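You operate a simulated robot arm through the tools that you are given. There is no shell and no other tool.

You are at the controls of a simulated robot arm. One attempt, no reset.

Task
Free the beige slab from the jig, rack it and roughen the base slab's patch.
Fine: the black knob stays loose for the next slab; the slab goes into its slot of the slab rack; black brush, put back.

It is judged by the outcome, as a careful person would: the job done as asked, and still so three seconds after it is handed in. It fails if anything else is knocked over, pushed out of place, dropped, spilled or broken.

Robot
A 7-joint arm with a fingered hand, fixed in place. Base frame: the origin is on the floor under the middle of its stand, x ahead of it, y to its left, z up; the work surface is at about z = 76. Readings come in cm, degrees, newtons and seconds.
With the tool pointing down near the work surface it reaches from about 20 to 82 cm from the base axis. Its first joint turns from -143.0 to 143.0 degrees. Payload 3 kg.
The TCP is the grasp point between the finger pads, 2.6 cm short of the fingertips. In the tool frame z runs along the fingers and y along their closing line. The gripper opens to 14.8 cm; its body begins 7.3 cm behind the TCP. The gripper is a hand of 3 fingers: y runs from the thumb to the fingers, the wrist lies at [0, 0, -22.9] in the tool frame.
Orientation is that of the tool frame in the base frame, as a unit quaternion [x, y, z, w]. With the fingers straight down and closing along the base's y, the tool's x points along the base's -x, its y along +y and its z along -z.

Tools
- The arm moves only by the tool servo_tool. Its argument "plan" is a list that holds one entry, the list of rows, each a list of 6 numbers: the shift along the tool's x, y, z in cm, then the turn, a rotation vector about the tool's x, y, z in degrees. In form: [[[x, y, z, rx, ry, rz], ...]]. A call has 1 to 20 rows; each row shifts and turns the commanded pose from where the row before left it, along the tool's axes as they then stand. A row lasts 0.2 s, in which the tool goes at most 5 cm and 8.6 degrees; a call with a longer step from one row to the next is refused whole. Where a pose cannot be reached the arm comes as near as it can. A force on the tool above 40 N (or 10 N above the force at the start of the call, whichever is more), or a blocked arm, ends the call early, and 0.2 s more pass. In this call time passes only in rows, and 0.2 s behind the last. It gives the time, the measured TCP pose, the force on the tool (base axes), the opening and the grip force at its end, in the units of the frame above (readings bear some noise), with the torque about the TCP (base axes, N m) and any sound that the robot's microphone picked up, and new pictures: "show" is both (left out), scene, wrist or none.
- Cameras (640 x 400 px; columns grow to the right, rows downward): "scene" is fixed at [4.82, -64.88, 137.99]; the picture's right is [0.57, -0.82, 0.00], its down [-0.34, -0.23, -0.91] and it looks along [0.75, 0.51, -0.41] (base axes); focal length 321 px, centre (320, 200). "wrist" rides on the gripper at [6.8, -3.9, -9] in the tool frame; the picture's right is [0.50, 0.87, 0.00], its down [-0.66, 0.38, -0.65] and it looks along [-0.57, 0.33, 0.76] (tool axes); focal length 222 px, centre (320, 200). There is no depth. A picture from a camera that has moved, and an enlarged one, comes with that camera's place and axes in the base frame and with its lens.
- raise_lower(by): slides the trunk up (or, below 0, down) by that many cm; the arm rides with it, the base frame stays. It gives what a move gives, with no picture.
- set_fingers(finger1, finger2, thumb_bend): sets how far each is bent, from 0 (flat) to 1 (curled in); at 0.3 the hand is open as for a grip, at 0.7 the pads meet at the TCP. One left out holds its place. A second passes; each finger stops where it meets its share of the squeeze, and holds until it gets a number again. It is the only way to open and close the hand. It gives what a move gives, with no picture; readings hold the bend of each and the force on the fingers (four entries, about 0 where the hand has none), thumb and palm.
- enlarge(camera, box): a new picture of the part [left, top, right, bottom] of that camera's present view, enlarged. It takes no simulated time.
- close_job(): hands the job in; it is judged then, once.

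Nothing tells you positions but the pictures and the camera data. Unless the task says otherwise, let go and move clear before handing in.

The tools are called after "Emit:" as name(argument=value, ...) on one line, values as JSON. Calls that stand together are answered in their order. servo_tool: Moves the arm, as the interface text tells. Its arguments: {"type":"object","properties":{"plan":{"type":"array","items":{"type":"array","items":{"type":"array","items":{"type":"number"}}}},"show":{"type":"string","enum":["both","scene","wrist","none"]}},"required":["plan"]} The other tools are called the same way: raise_lower (by) moves the trunk up or down; set_fingers (finger1, finger2, thumb_bend) moves the fingers one by one; enlarge (camera, box) takes an enlarged picture of a part of a camera's view; close_job () hands the job in.

At the start:

```text
clock: 0.0
tcp_pos: [90.37, -1.17, 109.13]
orientation: [-0.001, 1.0, 0.0, 0.0]
ft_force: [-0.2, -0.6, 0.3]
wrist_torque: [0.0, -0.01, -0.02]
finger_gap: 14.77
gripper_force: 0.0
shape: jaw
bend: [0.3, 0.3, 0.3]
finger forces: [0.1, 0.1, 0.0, 0.1, 0.0, 0.0]
trunk travel left (down, up): [-77.5, 11.5]
```

scene: 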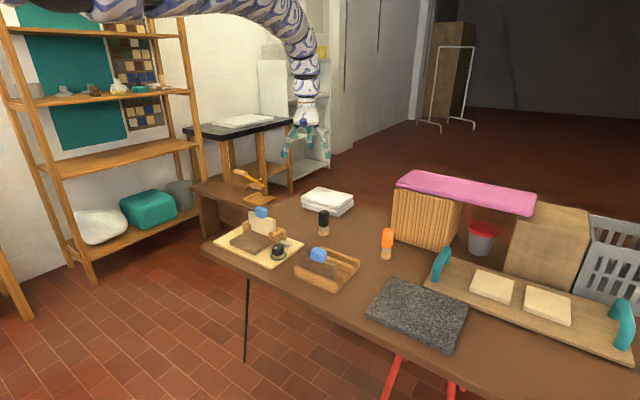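
wrist: 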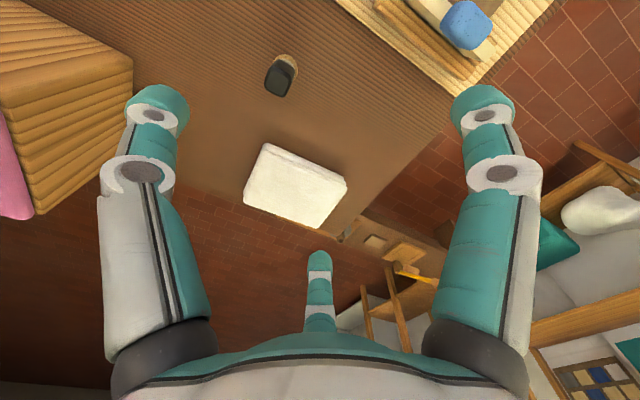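

I see a table with a jig (beige slab, black knob), a small rack, black and orange brushes, and a grey slab. I'll enlarge the pictures to understand the details before moving.

Emit:
enlarge(camera="scene", box=[200, 190, 370, 300])

Emit:
enlarge(camera="scene", box=[280, 170, 480, 300])

Emit:
enlarge(camera="wrist", box=[220, 0, 560, 230])

```text
3.64 times, centred on (285, 245) of scene
camera zoom: at [4.82, -64.88, 137.99], right [0.57, -0.82, 0.0], down [-0.34, -0.23, -0.91], along [0.75, 0.51, -0.41], focal length 1168 px, centre (447, 36)
```

zoom: 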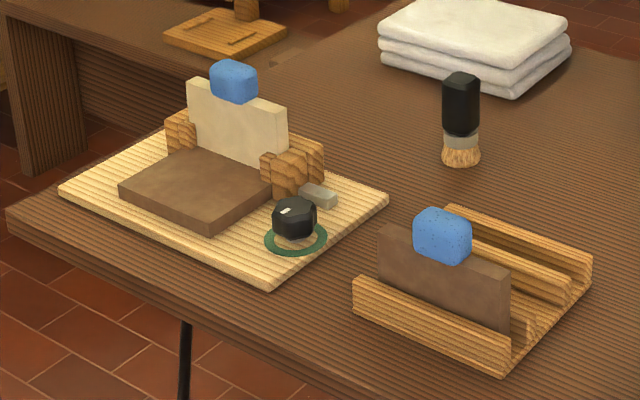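

```text
3.08 times, centred on (380, 235) of scene
camera zoom: at [4.82, -64.88, 137.99], right [0.57, -0.82, 0.0], down [-0.34, -0.23, -0.91], along [0.75, 0.51, -0.41], focal length 988 px, centre (135, 92)
```

zoom: 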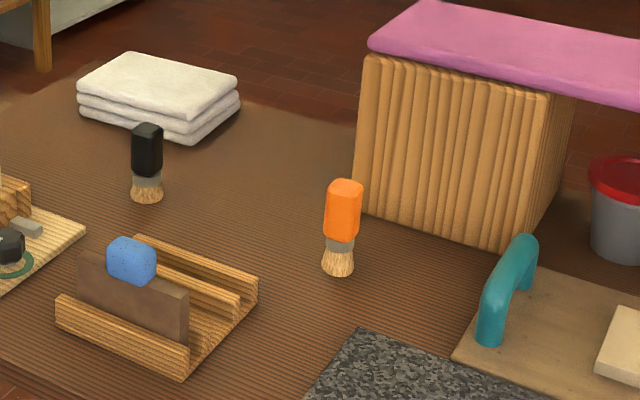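

```text
1.74 times, centred on (390, 115) of wrist
camera zoom: at [83.83, -5.08, 118.15], right [-0.5, 0.87, 0.0], down [0.66, 0.38, 0.65], along [0.57, 0.33, -0.76], focal length 386 px, centre (198, 348)
```

zoom: 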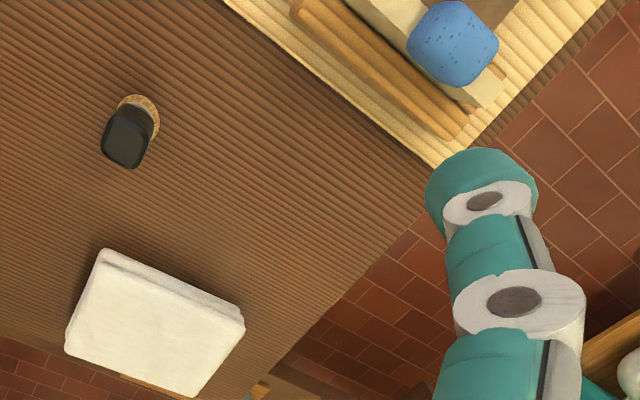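

The jig (board about x 63–81, y −7 to 21) holds the beige slab on edge, with the black knob near (70.6, −3.4). The rack is near x 67–81, y −28 to −13, and the black brush is near (92.5, −6.8). I'll move the wrist camera closer to the jig to look.

Emit:
servo_tool(plan=[[[3.8, -0.4, 0.5, 0, 0, 0], [3.8, -0.4, 0.5, 0, 0, 0], [3.8, -0.4, 0.5, 0, 0, 0], [3.8, -0.4, 0.5, 0, 0, 0], [3.8, -0.4, 0.5, 0, 0, 0], [3.8, -0.4, 0.5, 0, 0, 0], [3.8, -0.4, 0.5, 0, 0, 0], [3.8, -0.4, 0.5, 0, 0, 0], [3.8, -0.4, 0.5, 0, 0, 0]]], show="both")

```text
clock: 2.0
tcp_pos: [71.01, -0.75, 96.05]
orientation: [-0.001, 1.0, 0.0, 0.0]
ft_force: [0.2, -0.4, -0.7]
wrist_torque: [0.01, -0.01, 0.04]
finger_gap: 14.81
gripper_force: 0.2
shape: jaw
bend: [0.3, 0.3, 0.3]
finger forces: [0.1, 0.0, 0.1, 0.0, 0.1, 0.0]
out of reach, approached as far as the arm can: row 3, 4, 5, 6, 7, 8, 9
trunk travel left (down, up): [-77.5, 11.5]
camera wrist: at [64.54, -4.65, 104.94], right [-0.5, 0.87, 0.0], down [0.66, 0.38, 0.65], along [0.56, 0.33, -0.76], focal length 222 px, centre (320, 200)
```

scene: 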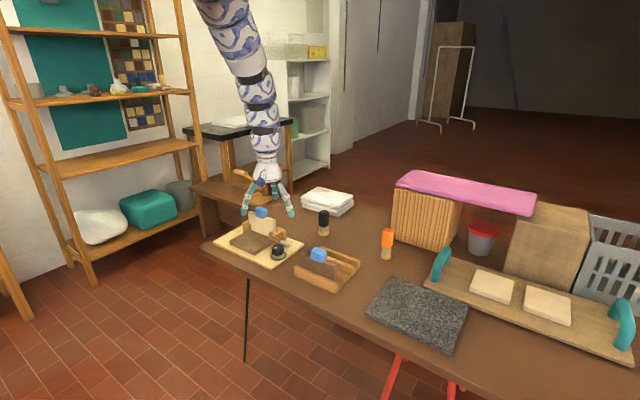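
wrist: 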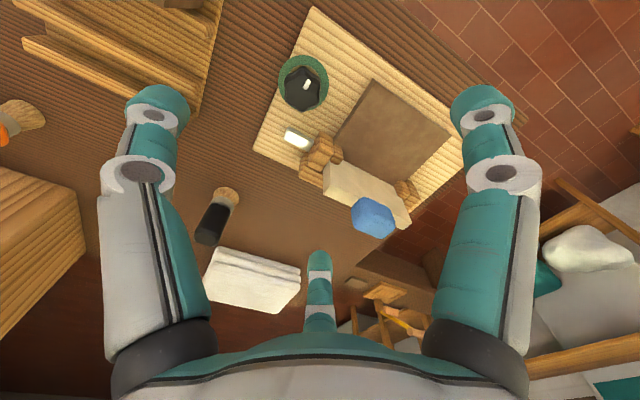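

The move stopped short of its target, but the wrist view of the jig is good. I'll enlarge it.

Emit:
enlarge(camera="wrist", box=[230, 0, 470, 250])

Emit:
enlarge(camera="wrist", box=[0, 0, 260, 260])

Emit:
enlarge(camera="scene", box=[205, 190, 305, 270])

```text
1.60 times, centred on (350, 125) of wrist
camera zoom: at [64.54, -4.65, 104.94], right [-0.5, 0.87, 0.0], down [0.66, 0.38, 0.65], along [0.56, 0.33, -0.76], focal length 355 px, centre (272, 320)
```

zoom: 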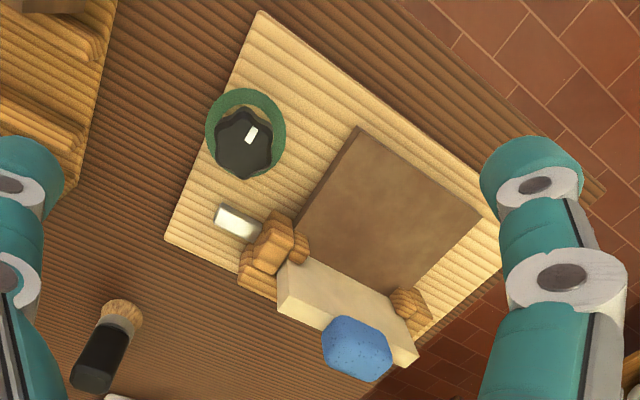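

```text
1.54 times, centred on (130, 130) of wrist
camera zoom: at [64.54, -4.65, 104.94], right [-0.5, 0.87, 0.0], down [0.66, 0.38, 0.65], along [0.56, 0.33, -0.76], focal length 342 px, centre (612, 308)
```

zoom: 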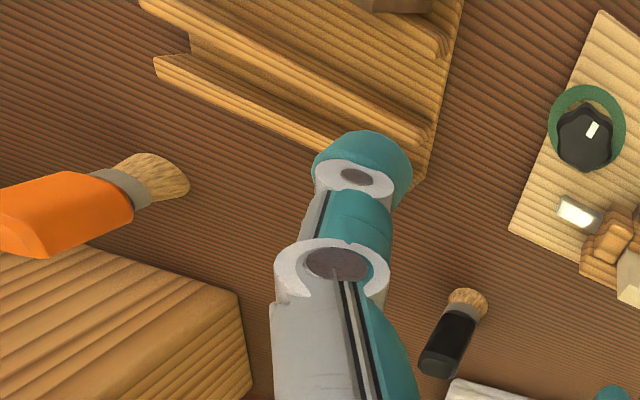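

```text
5.00 times, centred on (255, 230) of scene
camera zoom: at [4.82, -64.88, 137.99], right [0.57, -0.82, 0.0], down [-0.34, -0.23, -0.91], along [0.75, 0.51, -0.41], focal length 1606 px, centre (645, 50)
```

zoom: 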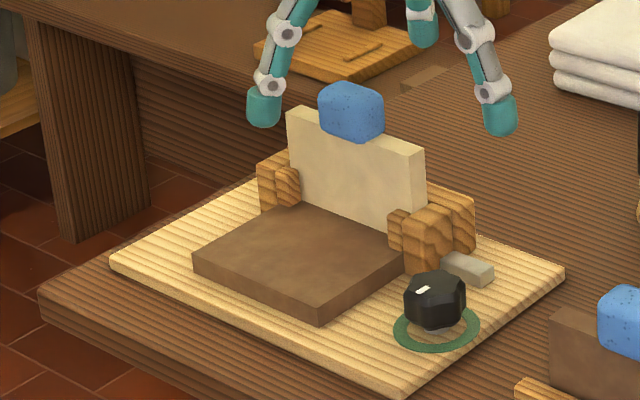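

The knob's white pointer faces roughly −x, and the grey bolt sits at about (76, −1) beside the slab's right jaw. I'll test how the arm responds to small moves from here.

Emit:
servo_tool(plan=[[[1, 0, 0, 0, 0, 0], [1, 0, 0, 0, 0, 0]]], show="none")

```text
clock: 2.6
tcp_pos: [70.96, -0.25, 95.87]
orientation: [0.0, 1.0, -0.001, -0.001]
ft_force: [0.1, -0.2, 0.3]
wrist_torque: [0.04, 0.03, 0.0]
finger_gap: 14.78
gripper_force: 0.1
shape: jaw
bend: [0.3, 0.3, 0.3]
finger forces: [0.1, 0.0, 0.0, 0.0, 0.1, 0.0]
out of reach, approached as far as the arm can: row 1, 2
trunk travel left (down, up): [-77.5, 11.5]
```

The arm can't retract any further at this height. I'll raise the trunk so the arm works lower relative to its shoulder.

Emit:
raise_lower(by=11)

Emit:
servo_tool(plan=[[[0, 0, 2, 0, 0, 0], [1, 0, 2, 0, 0, 0], [2, 0, 2, 0, 0, 0], [2, 0, 1, 0, 0, 0], [2, 0, 0, 0, 0, 0]]], show="none")

```text
clock: 4.0
tcp_pos: [70.95, -0.22, 106.93]
orientation: [0.0, 1.0, -0.001, -0.003]
ft_force: [0.3, -0.3, -0.9]
wrist_torque: [0.01, 0.04, -0.01]
finger_gap: 14.8
gripper_force: 0.1
shape: jaw
bend: [0.3, 0.3, 0.3]
finger forces: [0.0, 0.1, 0.1, 0.0, 0.1, 0.1]
trunk travel left (down, up): [-88.5, 0.5]
```

```text
clock: 5.2
tcp_pos: [67.02, 0.1, 100.6]
orientation: [0.001, 1.0, -0.001, -0.002]
ft_force: [0.2, 0.4, 0.7]
wrist_torque: [0.0, 0.0, 0.0]
finger_gap: 14.79
gripper_force: 0.1
shape: jaw
bend: [0.3, 0.3, 0.3]
finger forces: [0.1, 0.1, 0.0, 0.1, 0.0, 0.1]
out of reach, approached as far as the arm can: row 4, 5
trunk travel left (down, up): [-88.5, 0.5]
```

Emit:
servo_tool(plan=[[[0, 0, 0, 0, 0, 0]]], show="wrist")

Emit:
enlarge(camera="wrist", box=[270, 40, 390, 115])

Emit:
enlarge(camera="wrist", box=[250, 30, 450, 230])

```text
clock: 5.6
tcp_pos: [66.98, -0.09, 100.34]
orientation: [0.0, 1.0, -0.001, -0.003]
ft_force: [1.0, -0.1, -0.2]
wrist_torque: [0.0, -0.02, 0.0]
finger_gap: 14.8
gripper_force: 0.1
shape: jaw
bend: [0.3, 0.3, 0.3]
finger forces: [0.0, 0.1, 0.0, 0.0, 0.0, 0.0]
trunk travel left (down, up): [-88.5, 0.5]
camera wrist: at [60.38, -3.85, 109.41], right [-0.5, 0.87, 0.0], down [0.66, 0.38, 0.65], along [0.56, 0.33, -0.76], focal length 222 px, centre (320, 200)
```

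wrist: 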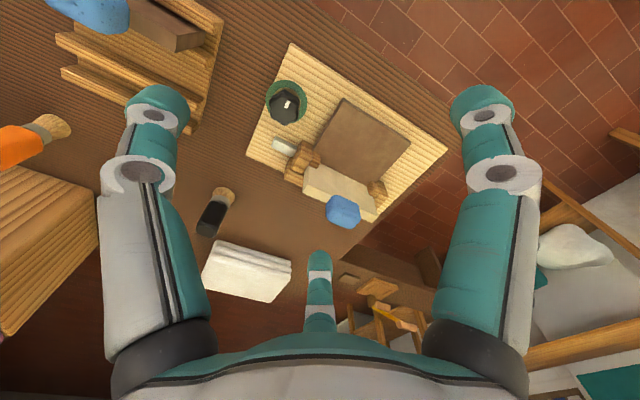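

```text
5.33 times, centred on (330, 78) of wrist
camera zoom: at [60.38, -3.85, 109.41], right [-0.5, 0.87, 0.0], down [0.66, 0.38, 0.65], along [0.56, 0.33, -0.76], focal length 1185 px, centre (267, 853)
```

zoom: 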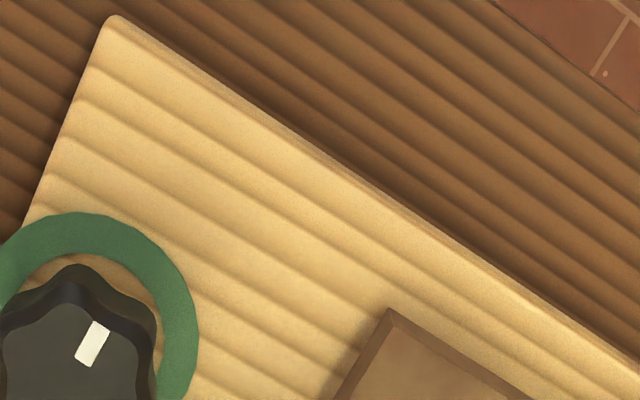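

```text
2.00 times, centred on (350, 130) of wrist
camera zoom: at [60.38, -3.85, 109.41], right [-0.5, 0.87, 0.0], down [0.66, 0.38, 0.65], along [0.56, 0.33, -0.76], focal length 444 px, centre (260, 340)
```

zoom: 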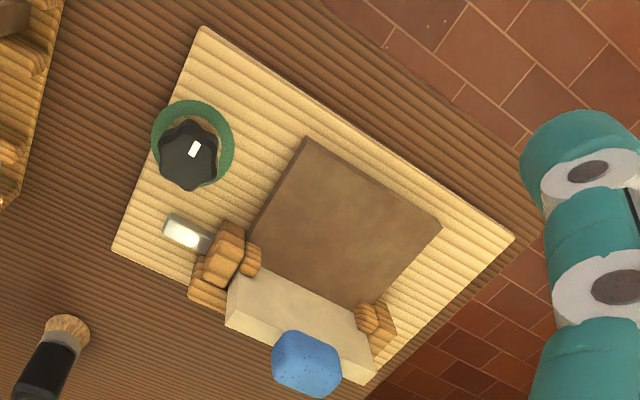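

Emit:
enlarge(camera="wrist", box=[258, 70, 328, 130])

Emit:
enlarge(camera="wrist", box=[265, 130, 345, 200])

Emit:
enlarge(camera="scene", box=[260, 225, 310, 265])

Emit:
enlarge(camera="scene", box=[290, 235, 370, 300])

```text
6.67 times, centred on (293, 100) of wrist
camera zoom: at [60.38, -3.85, 109.41], right [-0.5, 0.87, 0.0], down [0.66, 0.38, 0.65], along [0.56, 0.33, -0.76], focal length 1481 px, centre (500, 867)
```

zoom: 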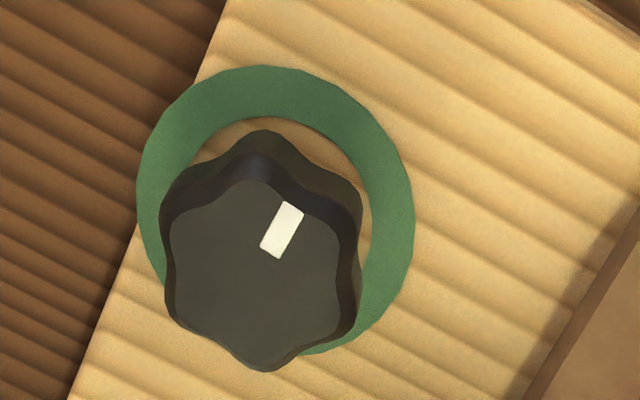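

```text
5.71 times, centred on (305, 165) of wrist
camera zoom: at [60.38, -3.85, 109.41], right [-0.5, 0.87, 0.0], down [0.66, 0.38, 0.65], along [0.56, 0.33, -0.76], focal length 1269 px, centre (406, 400)
```

zoom: 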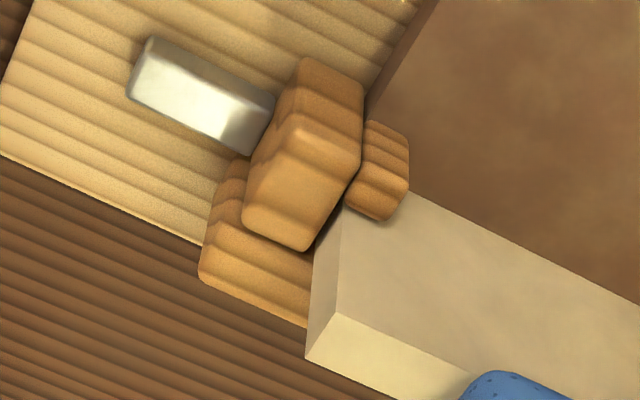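

```text
10.00 times, centred on (285, 245) of scene
camera zoom: at [4.82, -64.88, 137.99], right [0.57, -0.82, 0.0], down [-0.34, -0.23, -0.91], along [0.75, 0.51, -0.41], focal length 3213 px, centre (670, -250)
```

zoom: 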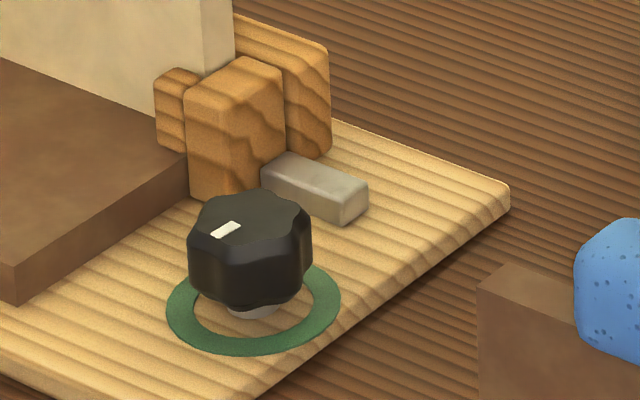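

```text
6.15 times, centred on (330, 268) of scene
camera zoom: at [4.82, -64.88, 137.99], right [0.57, -0.82, 0.0], down [-0.34, -0.23, -0.91], along [0.75, 0.51, -0.41], focal length 1977 px, centre (258, -215)
```

zoom: 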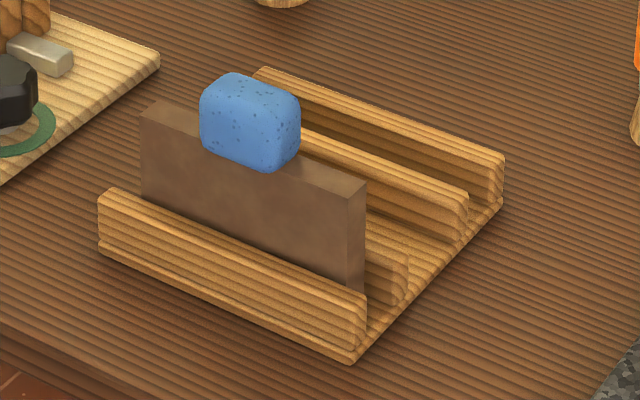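

The knob is a six-lobed star, about 3.9 cm across with its top near z 80.8, on an axis near (71.0, −3.0). The pointer faces −x and the board top is at about z 77. I'll part-close the fingers in free air to learn the hand's shape.

Emit:
set_fingers(finger1=0.5, finger2=0.5, thumb_bend=0.5)

Emit:
servo_tool(plan=[[[0, 0, 0, 0, 0, 0]]], show="both")

Emit:
enlarge(camera="scene", box=[200, 110, 320, 260])

```text
clock: 6.6
tcp_pos: [66.93, 0.01, 100.32]
orientation: [0.001, 1.0, -0.001, -0.003]
ft_force: [0.3, 0.0, -0.6]
wrist_torque: [-0.02, 0.01, -0.03]
finger_gap: 6.23
gripper_force: 0.0
shape: fingers
bend: [0.5, 0.5, 0.5]
finger forces: [0.0, 0.1, 0.0, 0.1, 0.0, 0.1]
trunk travel left (down, up): [-88.5, 0.5]
```

```text
clock: 7.0
tcp_pos: [67.03, 0.14, 100.48]
orientation: [0.0, 1.0, -0.001, -0.003]
ft_force: [0.0, -1.0, 0.3]
wrist_torque: [0.01, 0.03, 0.02]
finger_gap: 6.27
gripper_force: 0.0
shape: fingers
bend: [0.5, 0.5, 0.5]
finger forces: [0.0, 0.0, 0.0, 0.1, 0.0, 0.1]
trunk travel left (down, up): [-88.5, 0.5]
camera wrist: at [60.38, -3.84, 109.41], right [-0.5, 0.87, 0.0], down [0.66, 0.38, 0.65], along [0.56, 0.33, -0.76], focal length 222 px, centre (320, 200)
```

scene: 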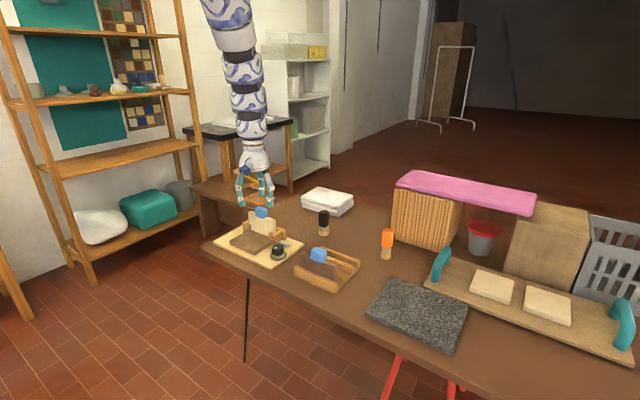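
wrist: 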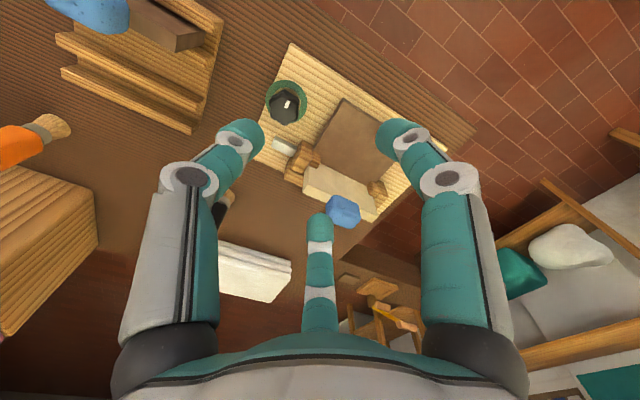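

```text
2.67 times, centred on (260, 185) of scene
camera zoom: at [4.82, -64.88, 137.99], right [0.57, -0.82, 0.0], down [-0.34, -0.23, -0.91], along [0.75, 0.51, -0.41], focal length 857 px, centre (480, 240)
```

zoom: 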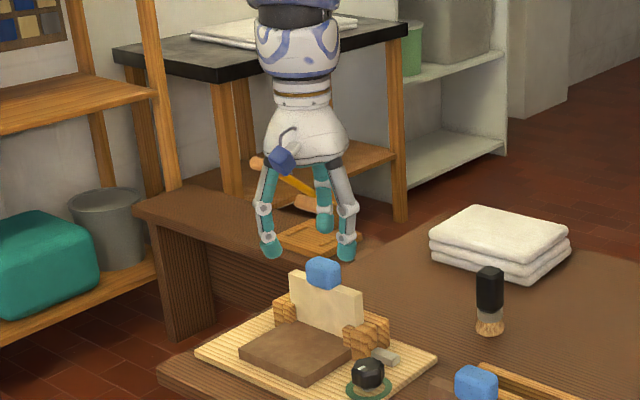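

With bend at 0.5 the fingertips sit about 4.9 cm from the axis and clear the bolt, jaw and slab. I'll move above the knob and turn the tool 30° so the fingers line up with the knob's valleys.

Emit:
servo_tool(plan=[[[-2, -1.55, 2, 0, 0, 0], [-2, -1.55, 2, 0, 0, 0], [0, 0, 2, 0, 0, 7.5], [0, 0, 2, 0, 0, 7.5], [0, 0, 2, 0, 0, 7.5], [0, 0, 2, 0, 0, 7.5]]], show="both")

Emit:
enlarge(camera="scene", box=[230, 180, 330, 280])

```text
clock: 8.4
tcp_pos: [70.89, -3.22, 88.54]
orientation: [0.259, 0.966, -0.001, -0.002]
ft_force: [0.9, 0.2, -0.1]
wrist_torque: [0.0, 0.03, 0.03]
finger_gap: 6.24
gripper_force: 0.1
shape: fingers
bend: [0.5, 0.5, 0.5]
finger forces: [0.0, 0.0, 0.0, 0.1, 0.0, 0.0]
trunk travel left (down, up): [-88.5, 0.5]
camera wrist: at [63.35, -2.99, 97.46], right [0.0, 1.0, 0.0], down [0.76, 0.0, 0.65], along [0.65, 0.0, -0.76], focal length 222 px, centre (320, 200)
```

scene: 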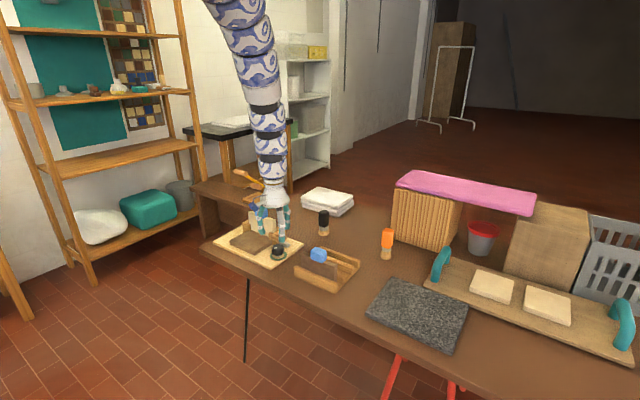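
wrist: 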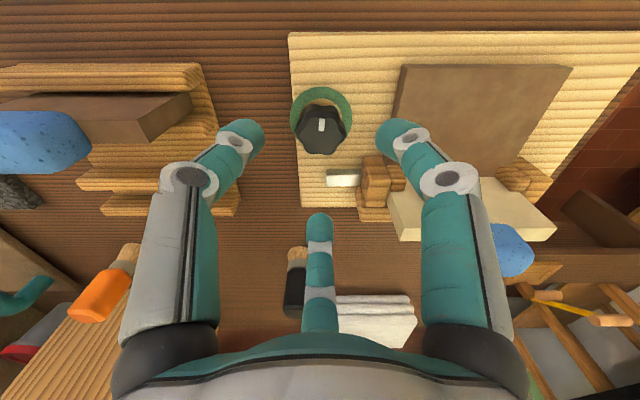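

```text
4.00 times, centred on (280, 230) of scene
camera zoom: at [4.82, -64.88, 137.99], right [0.57, -0.82, 0.0], down [-0.34, -0.23, -0.91], along [0.75, 0.51, -0.41], focal length 1285 px, centre (480, 80)
```

zoom: 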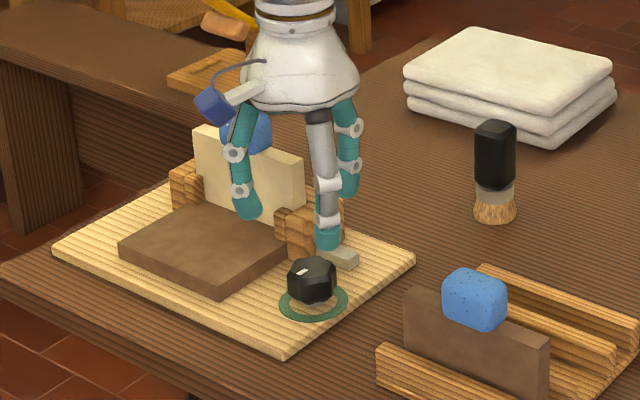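

Emit:
enlarge(camera="wrist", box=[270, 75, 390, 195])

```text
3.33 times, centred on (330, 135) of wrist
camera zoom: at [63.35, -2.99, 97.46], right [0.0, 1.0, 0.0], down [0.76, 0.0, 0.65], along [0.65, 0.0, -0.76], focal length 740 px, centre (287, 417)
```

zoom: 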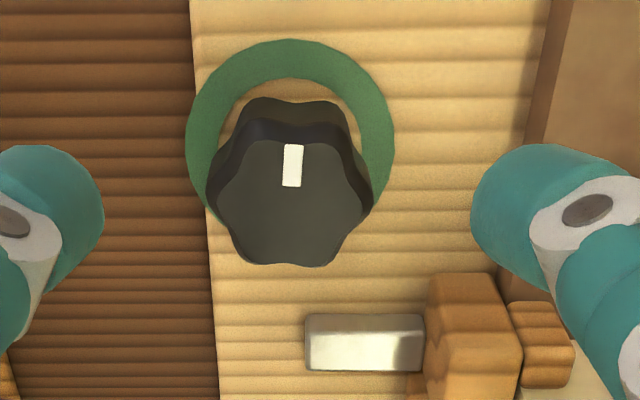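

The fingers line up with the knob's valleys. I'll descend around the knob.

Emit:
servo_tool(plan=[[[0.05, 0.09, 1.8, 0, 0, 0], [0.05, 0.09, 1.8, 0, 0, 0], [0.05, 0.08, 1.8, 0, 0, 0], [0, 0, 1, 0, 0, 0], [0, 0, 0.9, 0, 0, 0]]], show="both")

Emit:
enlarge(camera="scene", box=[230, 200, 330, 280])

```text
clock: 9.6
tcp_pos: [70.81, -2.78, 81.06]
orientation: [0.26, 0.966, -0.001, -0.003]
ft_force: [-0.2, 0.4, 0.2]
wrist_torque: [-0.02, 0.04, -0.02]
finger_gap: 6.23
gripper_force: 0.0
shape: fingers
bend: [0.5, 0.5, 0.5]
finger forces: [0.1, 0.1, 0.1, 0.0, 0.0, 0.0]
trunk travel left (down, up): [-88.5, 0.5]
camera wrist: at [63.16, -2.74, 90.07], right [0.0, 1.0, 0.0], down [0.76, 0.0, 0.65], along [0.65, 0.0, -0.76], focal length 222 px, centre (320, 200)
```

scene: 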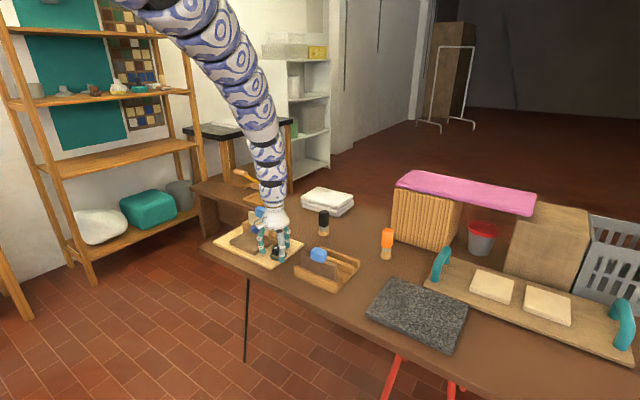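
wrist: 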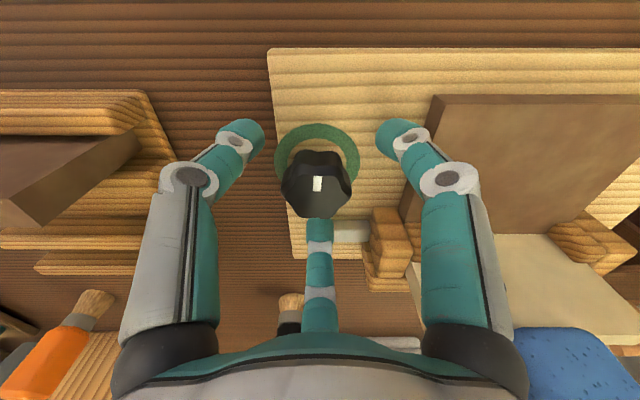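

```text
5.00 times, centred on (280, 240) of scene
camera zoom: at [4.82, -64.88, 137.99], right [0.57, -0.82, 0.0], down [-0.34, -0.23, -0.91], along [0.75, 0.51, -0.41], focal length 1606 px, centre (520, 0)
```

zoom: 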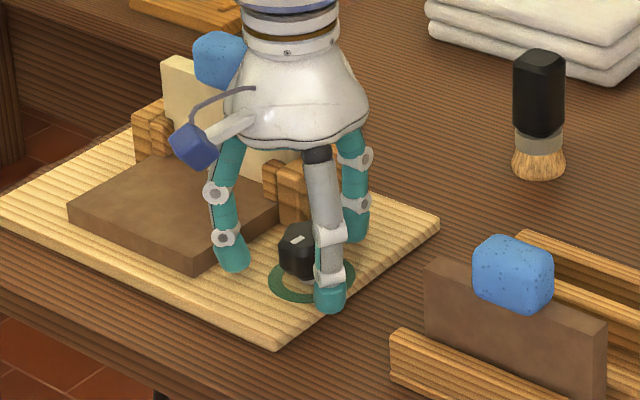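

The hand is centred on the knob. I'll close the fingers on it.

Emit:
set_fingers(finger1=0.7, finger2=0.7, thumb_bend=0.7)

Emit:
servo_tool(plan=[[[0, 0, 0, 0, 0, 0]]], show="both")

Emit:
enlarge(camera="wrist", box=[250, 110, 450, 260])

```text
clock: 10.6
tcp_pos: [70.75, -2.88, 81.09]
orientation: [0.259, 0.966, -0.002, -0.002]
ft_force: [-3.1, -3.1, -1.9]
wrist_torque: [-0.09, 0.04, -0.04]
finger_gap: 2.73
gripper_force: 15.2
shape: fingers
bend: [0.61, 0.58, 0.62]
finger forces: [7.1, 9.2, 0.0, 0.0, 13.7, 0.1]
trunk travel left (down, up): [-88.5, 0.5]
```

```text
clock: 11.0
tcp_pos: [70.68, -2.86, 81.05]
orientation: [0.259, 0.966, -0.001, -0.002]
ft_force: [-3.6, -5.5, -1.9]
wrist_torque: [-0.14, 0.07, -0.05]
finger_gap: 2.74
gripper_force: 14.7
shape: fingers
bend: [0.61, 0.58, 0.62]
finger forces: [7.1, 8.9, 0.0, 0.1, 14.2, 0.1]
trunk travel left (down, up): [-88.5, 0.5]
camera wrist: at [63.13, -2.78, 90.08], right [0.0, 1.0, 0.0], down [0.76, 0.0, 0.65], along [0.65, 0.0, -0.76], focal length 222 px, centre (320, 200)
```

scene: 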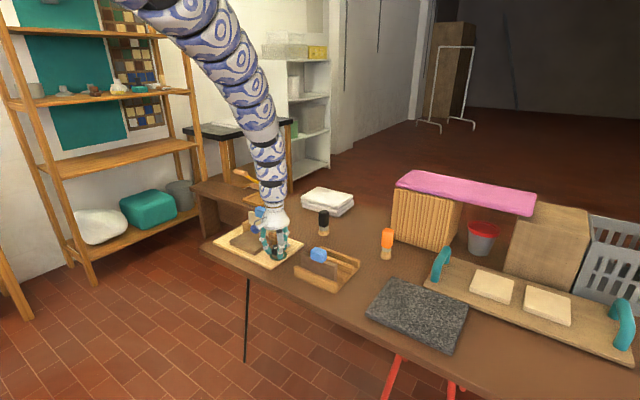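
wrist: 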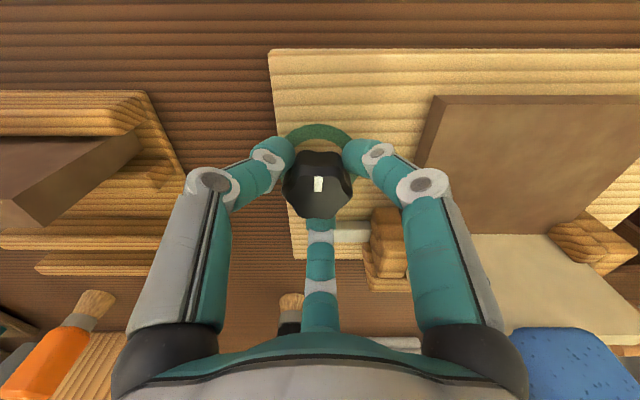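

```text
2.67 times, centred on (350, 185) of wrist
camera zoom: at [63.13, -2.78, 90.08], right [0.0, 1.0, 0.0], down [0.76, 0.0, 0.65], along [0.65, 0.0, -0.76], focal length 592 px, centre (240, 240)
```

zoom: 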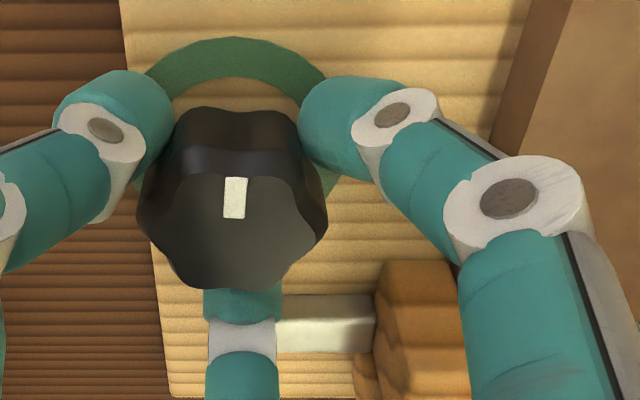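

The grip holds with all three fingers. I'll turn about 15° counter-clockwise seen from above (negative about tool z) and check the torque and the bolt.

Emit:
servo_tool(plan=[[[0, 0, 0, 0, 0, -3], [0, 0, 0, 0, 0, -3], [0, 0, 0, 0, 0, -3], [0, 0, 0, 0, 0, -3], [0, 0, 0, 0, 0, -3]]], show="wrist")

Emit:
enlarge(camera="wrist", box=[250, 110, 450, 260])

```text
clock: 12.2
tcp_pos: [70.75, -2.71, 81.14]
orientation: [0.131, 0.991, -0.001, -0.002]
ft_force: [-4.9, -9.0, 1.1]
wrist_torque: [-0.21, 0.15, -0.05]
finger_gap: 2.76
gripper_force: 15.8
shape: fingers
bend: [0.61, 0.59, 0.62]
finger forces: [7.2, 7.8, 0.0, 0.0, 16.4, 0.0]
trunk travel left (down, up): [-88.5, 0.5]
camera wrist: at [63.43, -4.82, 90.09], right [-0.26, 0.97, 0.0], down [0.73, 0.2, 0.65], along [0.63, 0.17, -0.76], focal length 222 px, centre (320, 200)
```

wrist: 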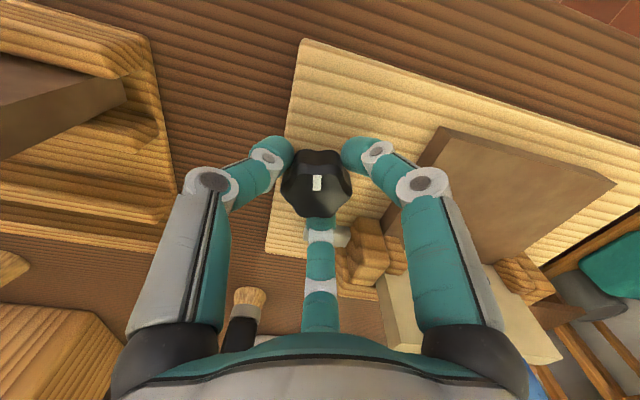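

```text
2.67 times, centred on (350, 185) of wrist
camera zoom: at [63.43, -4.82, 90.09], right [-0.26, 0.97, 0.0], down [0.73, 0.2, 0.65], along [0.63, 0.17, -0.76], focal length 592 px, centre (240, 240)
```

zoom: 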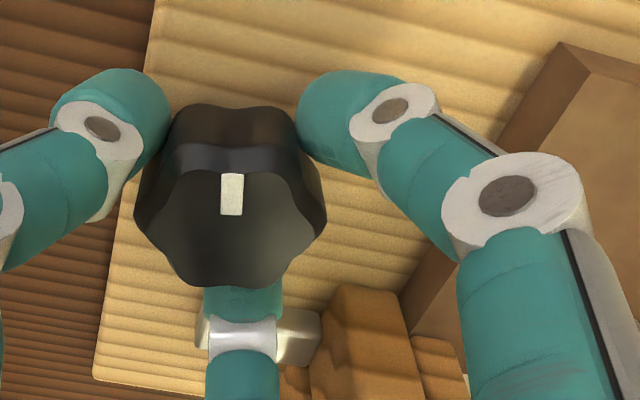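

The knob turns with the hand, but the green ring is no longer visible. I'll check the scene view.

Emit:
enlarge(camera="scene", box=[240, 210, 310, 270])

Emit:
enlarge(camera="wrist", box=[250, 120, 330, 180])

```text
6.67 times, centred on (275, 240) of scene
camera zoom: at [4.82, -64.88, 137.99], right [0.57, -0.82, 0.0], down [-0.34, -0.23, -0.91], along [0.75, 0.51, -0.41], focal length 2142 px, centre (620, -67)
```

zoom: 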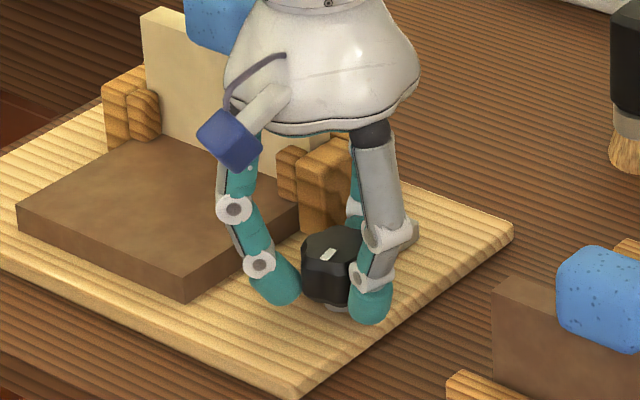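

```text
6.67 times, centred on (290, 150) of wrist
camera zoom: at [63.43, -4.82, 90.09], right [-0.26, 0.97, 0.0], down [0.73, 0.2, 0.65], along [0.63, 0.17, -0.76], focal length 1481 px, centre (520, 533)
```

zoom: 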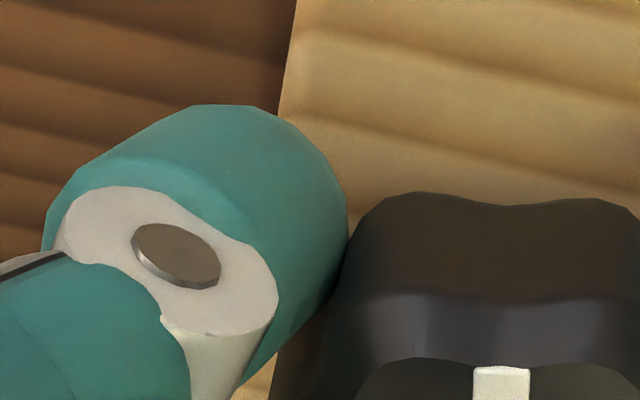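

The ring disappeared once the knob left its set position, which probably means it is loosening. I'll keep turning counter-clockwise and watch the bolt.

Emit:
servo_tool(plan=[[[0, 0, 0, 0, 0, -4], [0, 0, 0, 0, 0, -4], [0, 0, 0, 0, 0, -4], [0, 0, 0, 0, 0, -4], [0, 0, 0, 0, 0, -4], [0, 0, 0, 0, 0, -4], [0, 0, 0, 0, 0, -4], [0, 0, 0, 0, 0, -4]]], show="wrist")

Emit:
enlarge(camera="scene", box=[240, 210, 310, 270])

Emit:
enlarge(camera="wrist", box=[250, 110, 450, 260])

```text
clock: 14.0
tcp_pos: [70.75, -2.83, 81.07]
orientation: [-0.148, 0.989, 0.0, -0.002]
ft_force: [-2.9, -13.0, 5.9]
wrist_torque: [-0.41, 0.03, -0.08]
finger_gap: 2.75
gripper_force: 17.7
shape: fingers
bend: [0.62, 0.6, 0.62]
finger forces: [9.1, 7.3, 0.0, 0.0, 18.4, 0.0]
trunk travel left (down, up): [-88.5, 0.5]
camera wrist: at [65.63, -8.52, 90.09], right [-0.73, 0.68, 0.0], down [0.52, 0.56, 0.65], along [0.44, 0.48, -0.76], focal length 222 px, centre (320, 200)
```

wrist: 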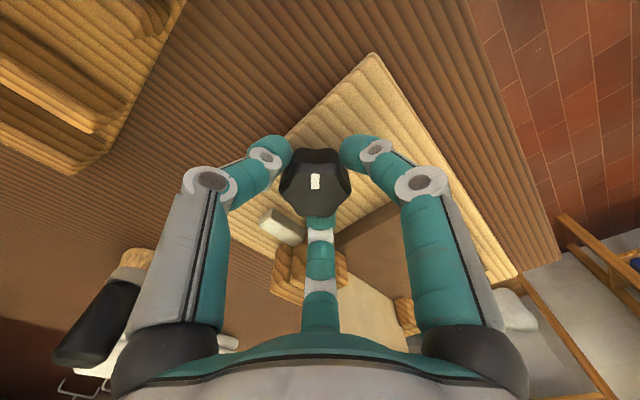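

```text
6.67 times, centred on (275, 240) of scene
camera zoom: at [4.82, -64.88, 137.99], right [0.57, -0.82, 0.0], down [-0.34, -0.23, -0.91], along [0.75, 0.51, -0.41], focal length 2142 px, centre (620, -67)
```

zoom: 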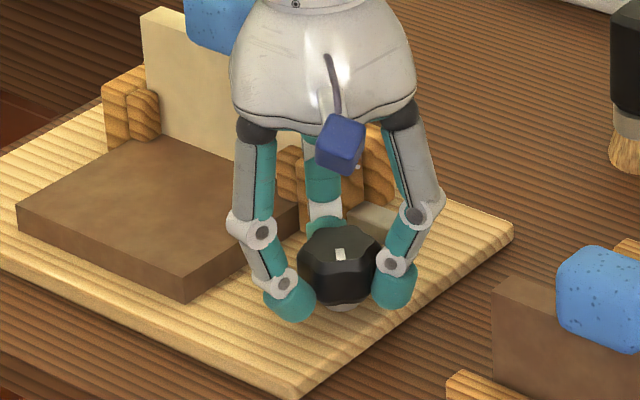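

```text
2.67 times, centred on (350, 185) of wrist
camera zoom: at [65.63, -8.52, 90.09], right [-0.73, 0.68, 0.0], down [0.52, 0.56, 0.65], along [0.44, 0.48, -0.76], focal length 592 px, centre (240, 240)
```

zoom: 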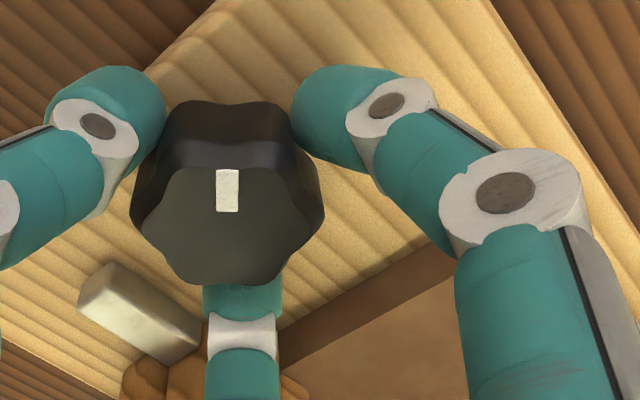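

The bolt end has barely moved after 47°, and the resistance is low. I'll keep turning.

Emit:
servo_tool(plan=[[[0, 0, 0, 0, 0, -4], [0, 0, 0, 0, 0, -4], [0, 0, 0, 0, 0, -4], [0, 0, 0, 0, 0, -4], [0, 0, 0, 0, 0, -4], [0, 0, 0, 0, 0, -4], [0, 0, 0, 0, 0, -4], [0, 0, 0, 0, 0, -4], [0, 0, 0, 0, 0, -4], [0, 0, 0, 0, 0, -4]]], show="wrist")

Emit:
enlarge(camera="scene", box=[240, 210, 310, 270])

Emit:
enlarge(camera="wrist", box=[180, 110, 380, 300])

```text
clock: 16.2
tcp_pos: [70.87, -2.89, 81.17]
orientation: [-0.478, 0.878, 0.0, -0.001]
ft_force: [2.6, -17.1, 9.5]
wrist_torque: [-0.55, -0.19, -0.02]
finger_gap: 2.76
gripper_force: 18.1
shape: fingers
bend: [0.6, 0.61, 0.62]
finger forces: [11.1, 6.4, 0.1, 0.0, 19.1, 0.0]
trunk travel left (down, up): [-88.5, 0.5]
camera wrist: at [70.61, -10.58, 90.11], right [-1.0, 0.05, 0.0], down [0.04, 0.76, 0.65], along [0.03, 0.65, -0.76], focal length 222 px, centre (320, 200)
```

wrist: 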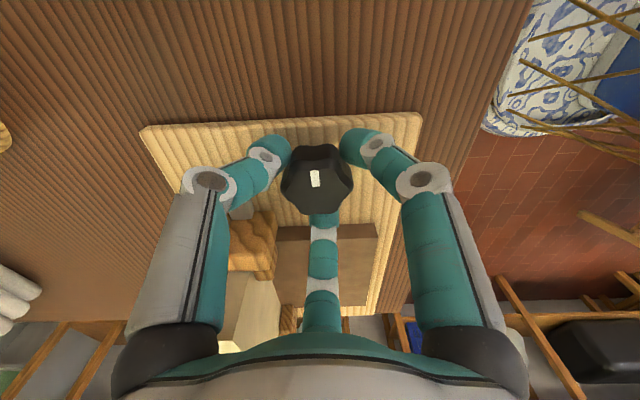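

```text
6.67 times, centred on (275, 240) of scene
camera zoom: at [4.82, -64.88, 137.99], right [0.57, -0.82, 0.0], down [-0.34, -0.23, -0.91], along [0.75, 0.51, -0.41], focal length 2142 px, centre (620, -67)
```

zoom: 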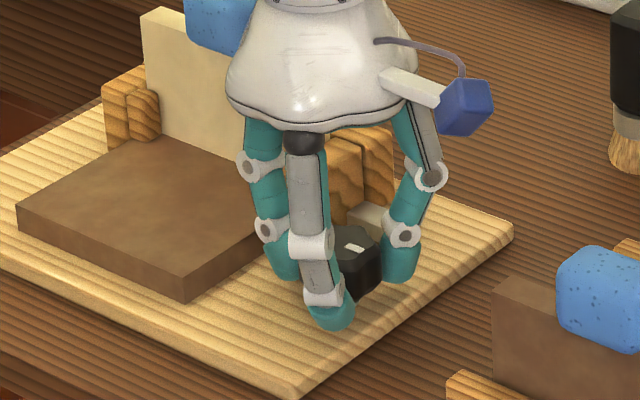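

```text
2.11 times, centred on (280, 205) of wrist
camera zoom: at [70.61, -10.58, 90.11], right [-1.0, 0.05, 0.0], down [0.04, 0.76, 0.65], along [0.03, 0.65, -0.76], focal length 468 px, centre (404, 190)
```

zoom: 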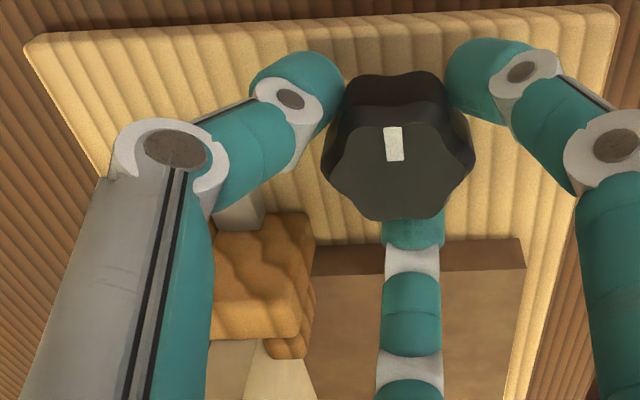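

The knob has turned about 87° and side forces are building. I'll release it and look at the bolt.

Emit:
set_fingers(finger1=0.5, finger2=0.5, thumb_bend=0.5)

Emit:
servo_tool(plan=[[[0, 0, -2, 0, 0, 7.5], [0, 0, -2, 0, 0, 7.5], [0, 0, -2, 0, 0, 7.5], [0, 0, -1, 0, 0, 7.5], [0, 0, 0, 0, 0, 7.5], [0, 0, 0, 0, 0, 7.5], [0, 0, 0, 0, 0, 7.5], [0, 0, 0, 0, 0, 7.5]]], show="wrist")

Emit:
enlarge(camera="wrist", box=[250, 75, 410, 225])

Emit:
enlarge(camera="scene", box=[240, 210, 310, 270])

```text
clock: 17.2
tcp_pos: [70.82, -2.65, 81.08]
orientation: [-0.476, 0.879, 0.0, -0.002]
ft_force: [0.4, 0.3, 0.1]
wrist_torque: [-0.03, -0.01, 0.01]
finger_gap: 6.18
gripper_force: 0.0
shape: fingers
bend: [0.5, 0.5, 0.5]
finger forces: [0.0, 0.0, 0.1, 0.0, 0.1, 0.0]
trunk travel left (down, up): [-88.5, 0.5]
```

```text
clock: 19.0
tcp_pos: [70.87, -2.74, 88.21]
orientation: [0.027, 1.0, 0.0, -0.002]
ft_force: [-0.2, 0.7, 1.0]
wrist_torque: [-0.03, -0.05, -0.01]
finger_gap: 6.17
gripper_force: 0.1
shape: fingers
bend: [0.5, 0.5, 0.5]
finger forces: [0.0, 0.0, 0.0, 0.0, 0.0, 0.1]
trunk travel left (down, up): [-88.5, 0.5]
camera wrist: at [64.13, -6.17, 97.11], right [-0.45, 0.89, 0.0], down [0.68, 0.34, 0.65], along [0.58, 0.29, -0.76], focal length 222 px, centre (320, 200)
```

wrist: 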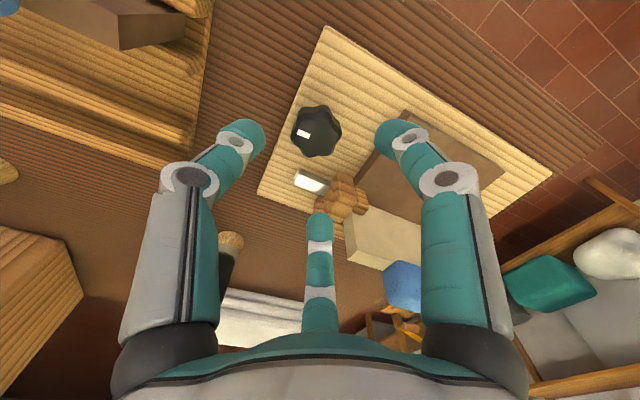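

```text
2.67 times, centred on (330, 150) of wrist
camera zoom: at [64.13, -6.17, 97.11], right [-0.45, 0.89, 0.0], down [0.68, 0.34, 0.65], along [0.58, 0.29, -0.76], focal length 592 px, centre (293, 333)
```

zoom: 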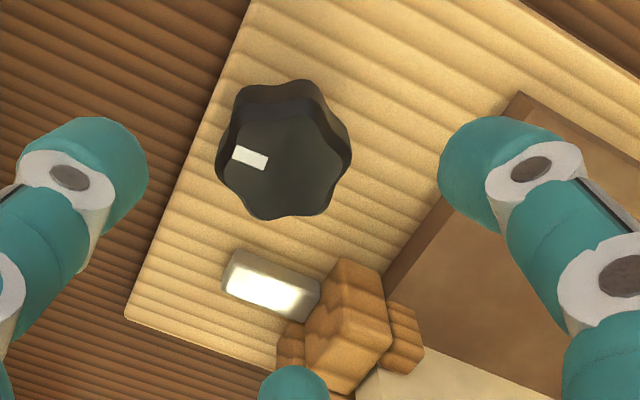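

```text
6.67 times, centred on (275, 240) of scene
camera zoom: at [4.82, -64.88, 137.99], right [0.57, -0.82, 0.0], down [-0.34, -0.23, -0.91], along [0.75, 0.51, -0.41], focal length 2142 px, centre (620, -67)
```

zoom: 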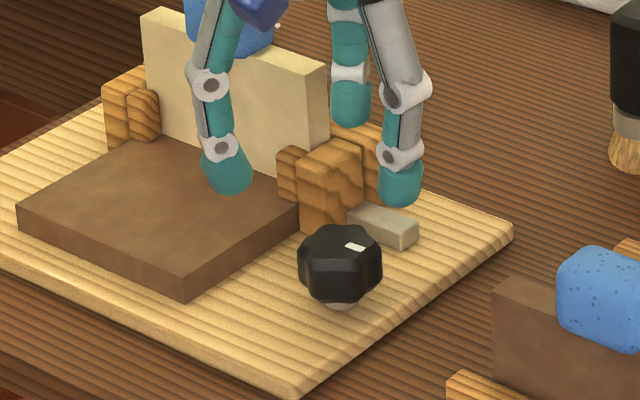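

The pointer has turned 90° to −y, though the bolt looks unmoved. I'll regrasp and turn further to make sure the clamp is loose.

Emit:
servo_tool(plan=[[[0, -0.05, 1.8, 0, 0, -1], [0, -0.05, 1.8, 0, 0, -1], [0, -0.05, 1.8, 0, 0, -1], [0, 0, 1, 0, 0, 0], [0, 0, 0.7, 0, 0, 0]]], show="none")

Emit:
set_fingers(finger1=0.7, finger2=0.7, thumb_bend=0.7)

Emit:
servo_tool(plan=[[[0, 0, 0, 0, 0, -4], [0, 0, 0, 0, 0, -4], [0, 0, 0, 0, 0, -4], [0, 0, 0, 0, 0, -4], [0, 0, 0, 0, 0, -4], [0, 0, 0, 0, 0, -4], [0, 0, 0, 0, 0, -4], [0, 0, 0, 0, 0, -4]]], show="wrist")

```text
clock: 20.2
tcp_pos: [70.78, -2.95, 80.96]
orientation: [0.0, 1.0, 0.0, -0.001]
ft_force: [0.0, -0.7, 0.1]
wrist_torque: [0.04, 0.01, 0.01]
finger_gap: 6.16
gripper_force: 0.0
shape: fingers
bend: [0.5, 0.5, 0.5]
finger forces: [0.0, 0.0, 0.0, 0.0, 0.1, 0.1]
trunk travel left (down, up): [-88.5, 0.5]
```

```text
clock: 21.2
tcp_pos: [70.78, -2.93, 80.93]
orientation: [-0.001, 1.0, -0.001, -0.003]
ft_force: [-0.3, -4.8, -4.3]
wrist_torque: [-0.09, 0.02, -0.01]
finger_gap: 2.78
gripper_force: 15.1
shape: fingers
bend: [0.61, 0.59, 0.62]
finger forces: [7.6, 8.4, 0.1, 0.1, 13.7, 0.1]
trunk travel left (down, up): [-88.5, 0.5]
```

```text
clock: 23.0
tcp_pos: [70.79, -3.18, 81.0]
orientation: [-0.277, 0.961, 0.0, -0.003]
ft_force: [0.7, -7.9, -1.3]
wrist_torque: [-0.17, -0.04, 0.0]
finger_gap: 2.81
gripper_force: 15.7
shape: fingers
bend: [0.61, 0.6, 0.62]
finger forces: [8.0, 7.6, 0.0, 0.0, 15.3, 0.0]
trunk travel left (down, up): [-88.5, 0.5]
camera wrist: at [67.37, -9.83, 89.96], right [-0.88, 0.47, 0.0], down [0.36, 0.67, 0.65], along [0.3, 0.58, -0.76], focal length 222 px, centre (320, 200)
```

wrist: 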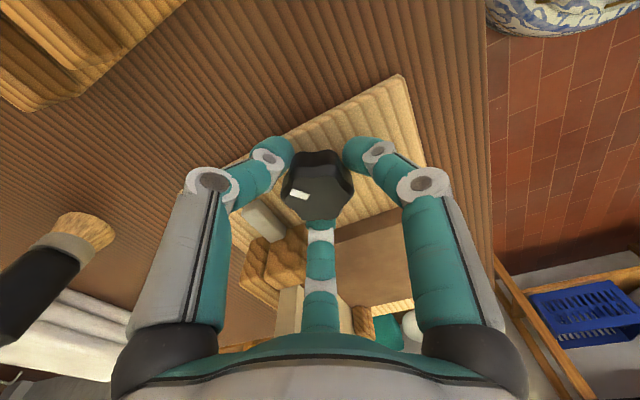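

Emit:
enlarge(camera="wrist", box=[200, 120, 380, 300])

Emit:
enlarge(camera="scene", box=[240, 210, 310, 270])

```text
2.22 times, centred on (290, 210) of wrist
camera zoom: at [67.37, -9.83, 89.96], right [-0.88, 0.47, 0.0], down [0.36, 0.67, 0.65], along [0.3, 0.58, -0.76], focal length 494 px, centre (387, 178)
```

zoom: 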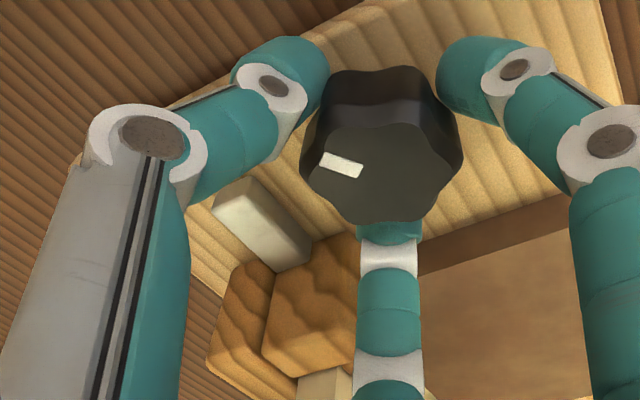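

```text
6.67 times, centred on (275, 240) of scene
camera zoom: at [4.82, -64.88, 137.99], right [0.57, -0.82, 0.0], down [-0.34, -0.23, -0.91], along [0.75, 0.51, -0.41], focal length 2142 px, centre (620, -67)
```

zoom: 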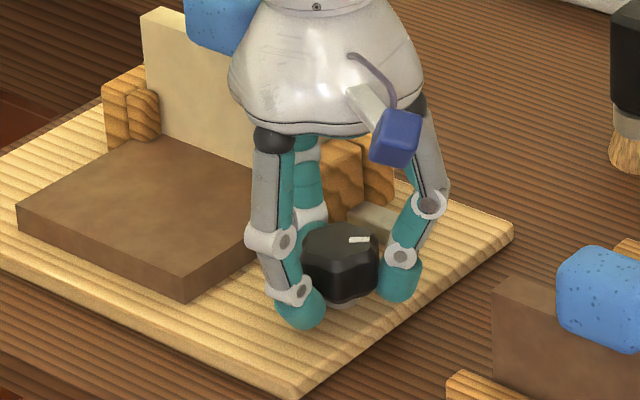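

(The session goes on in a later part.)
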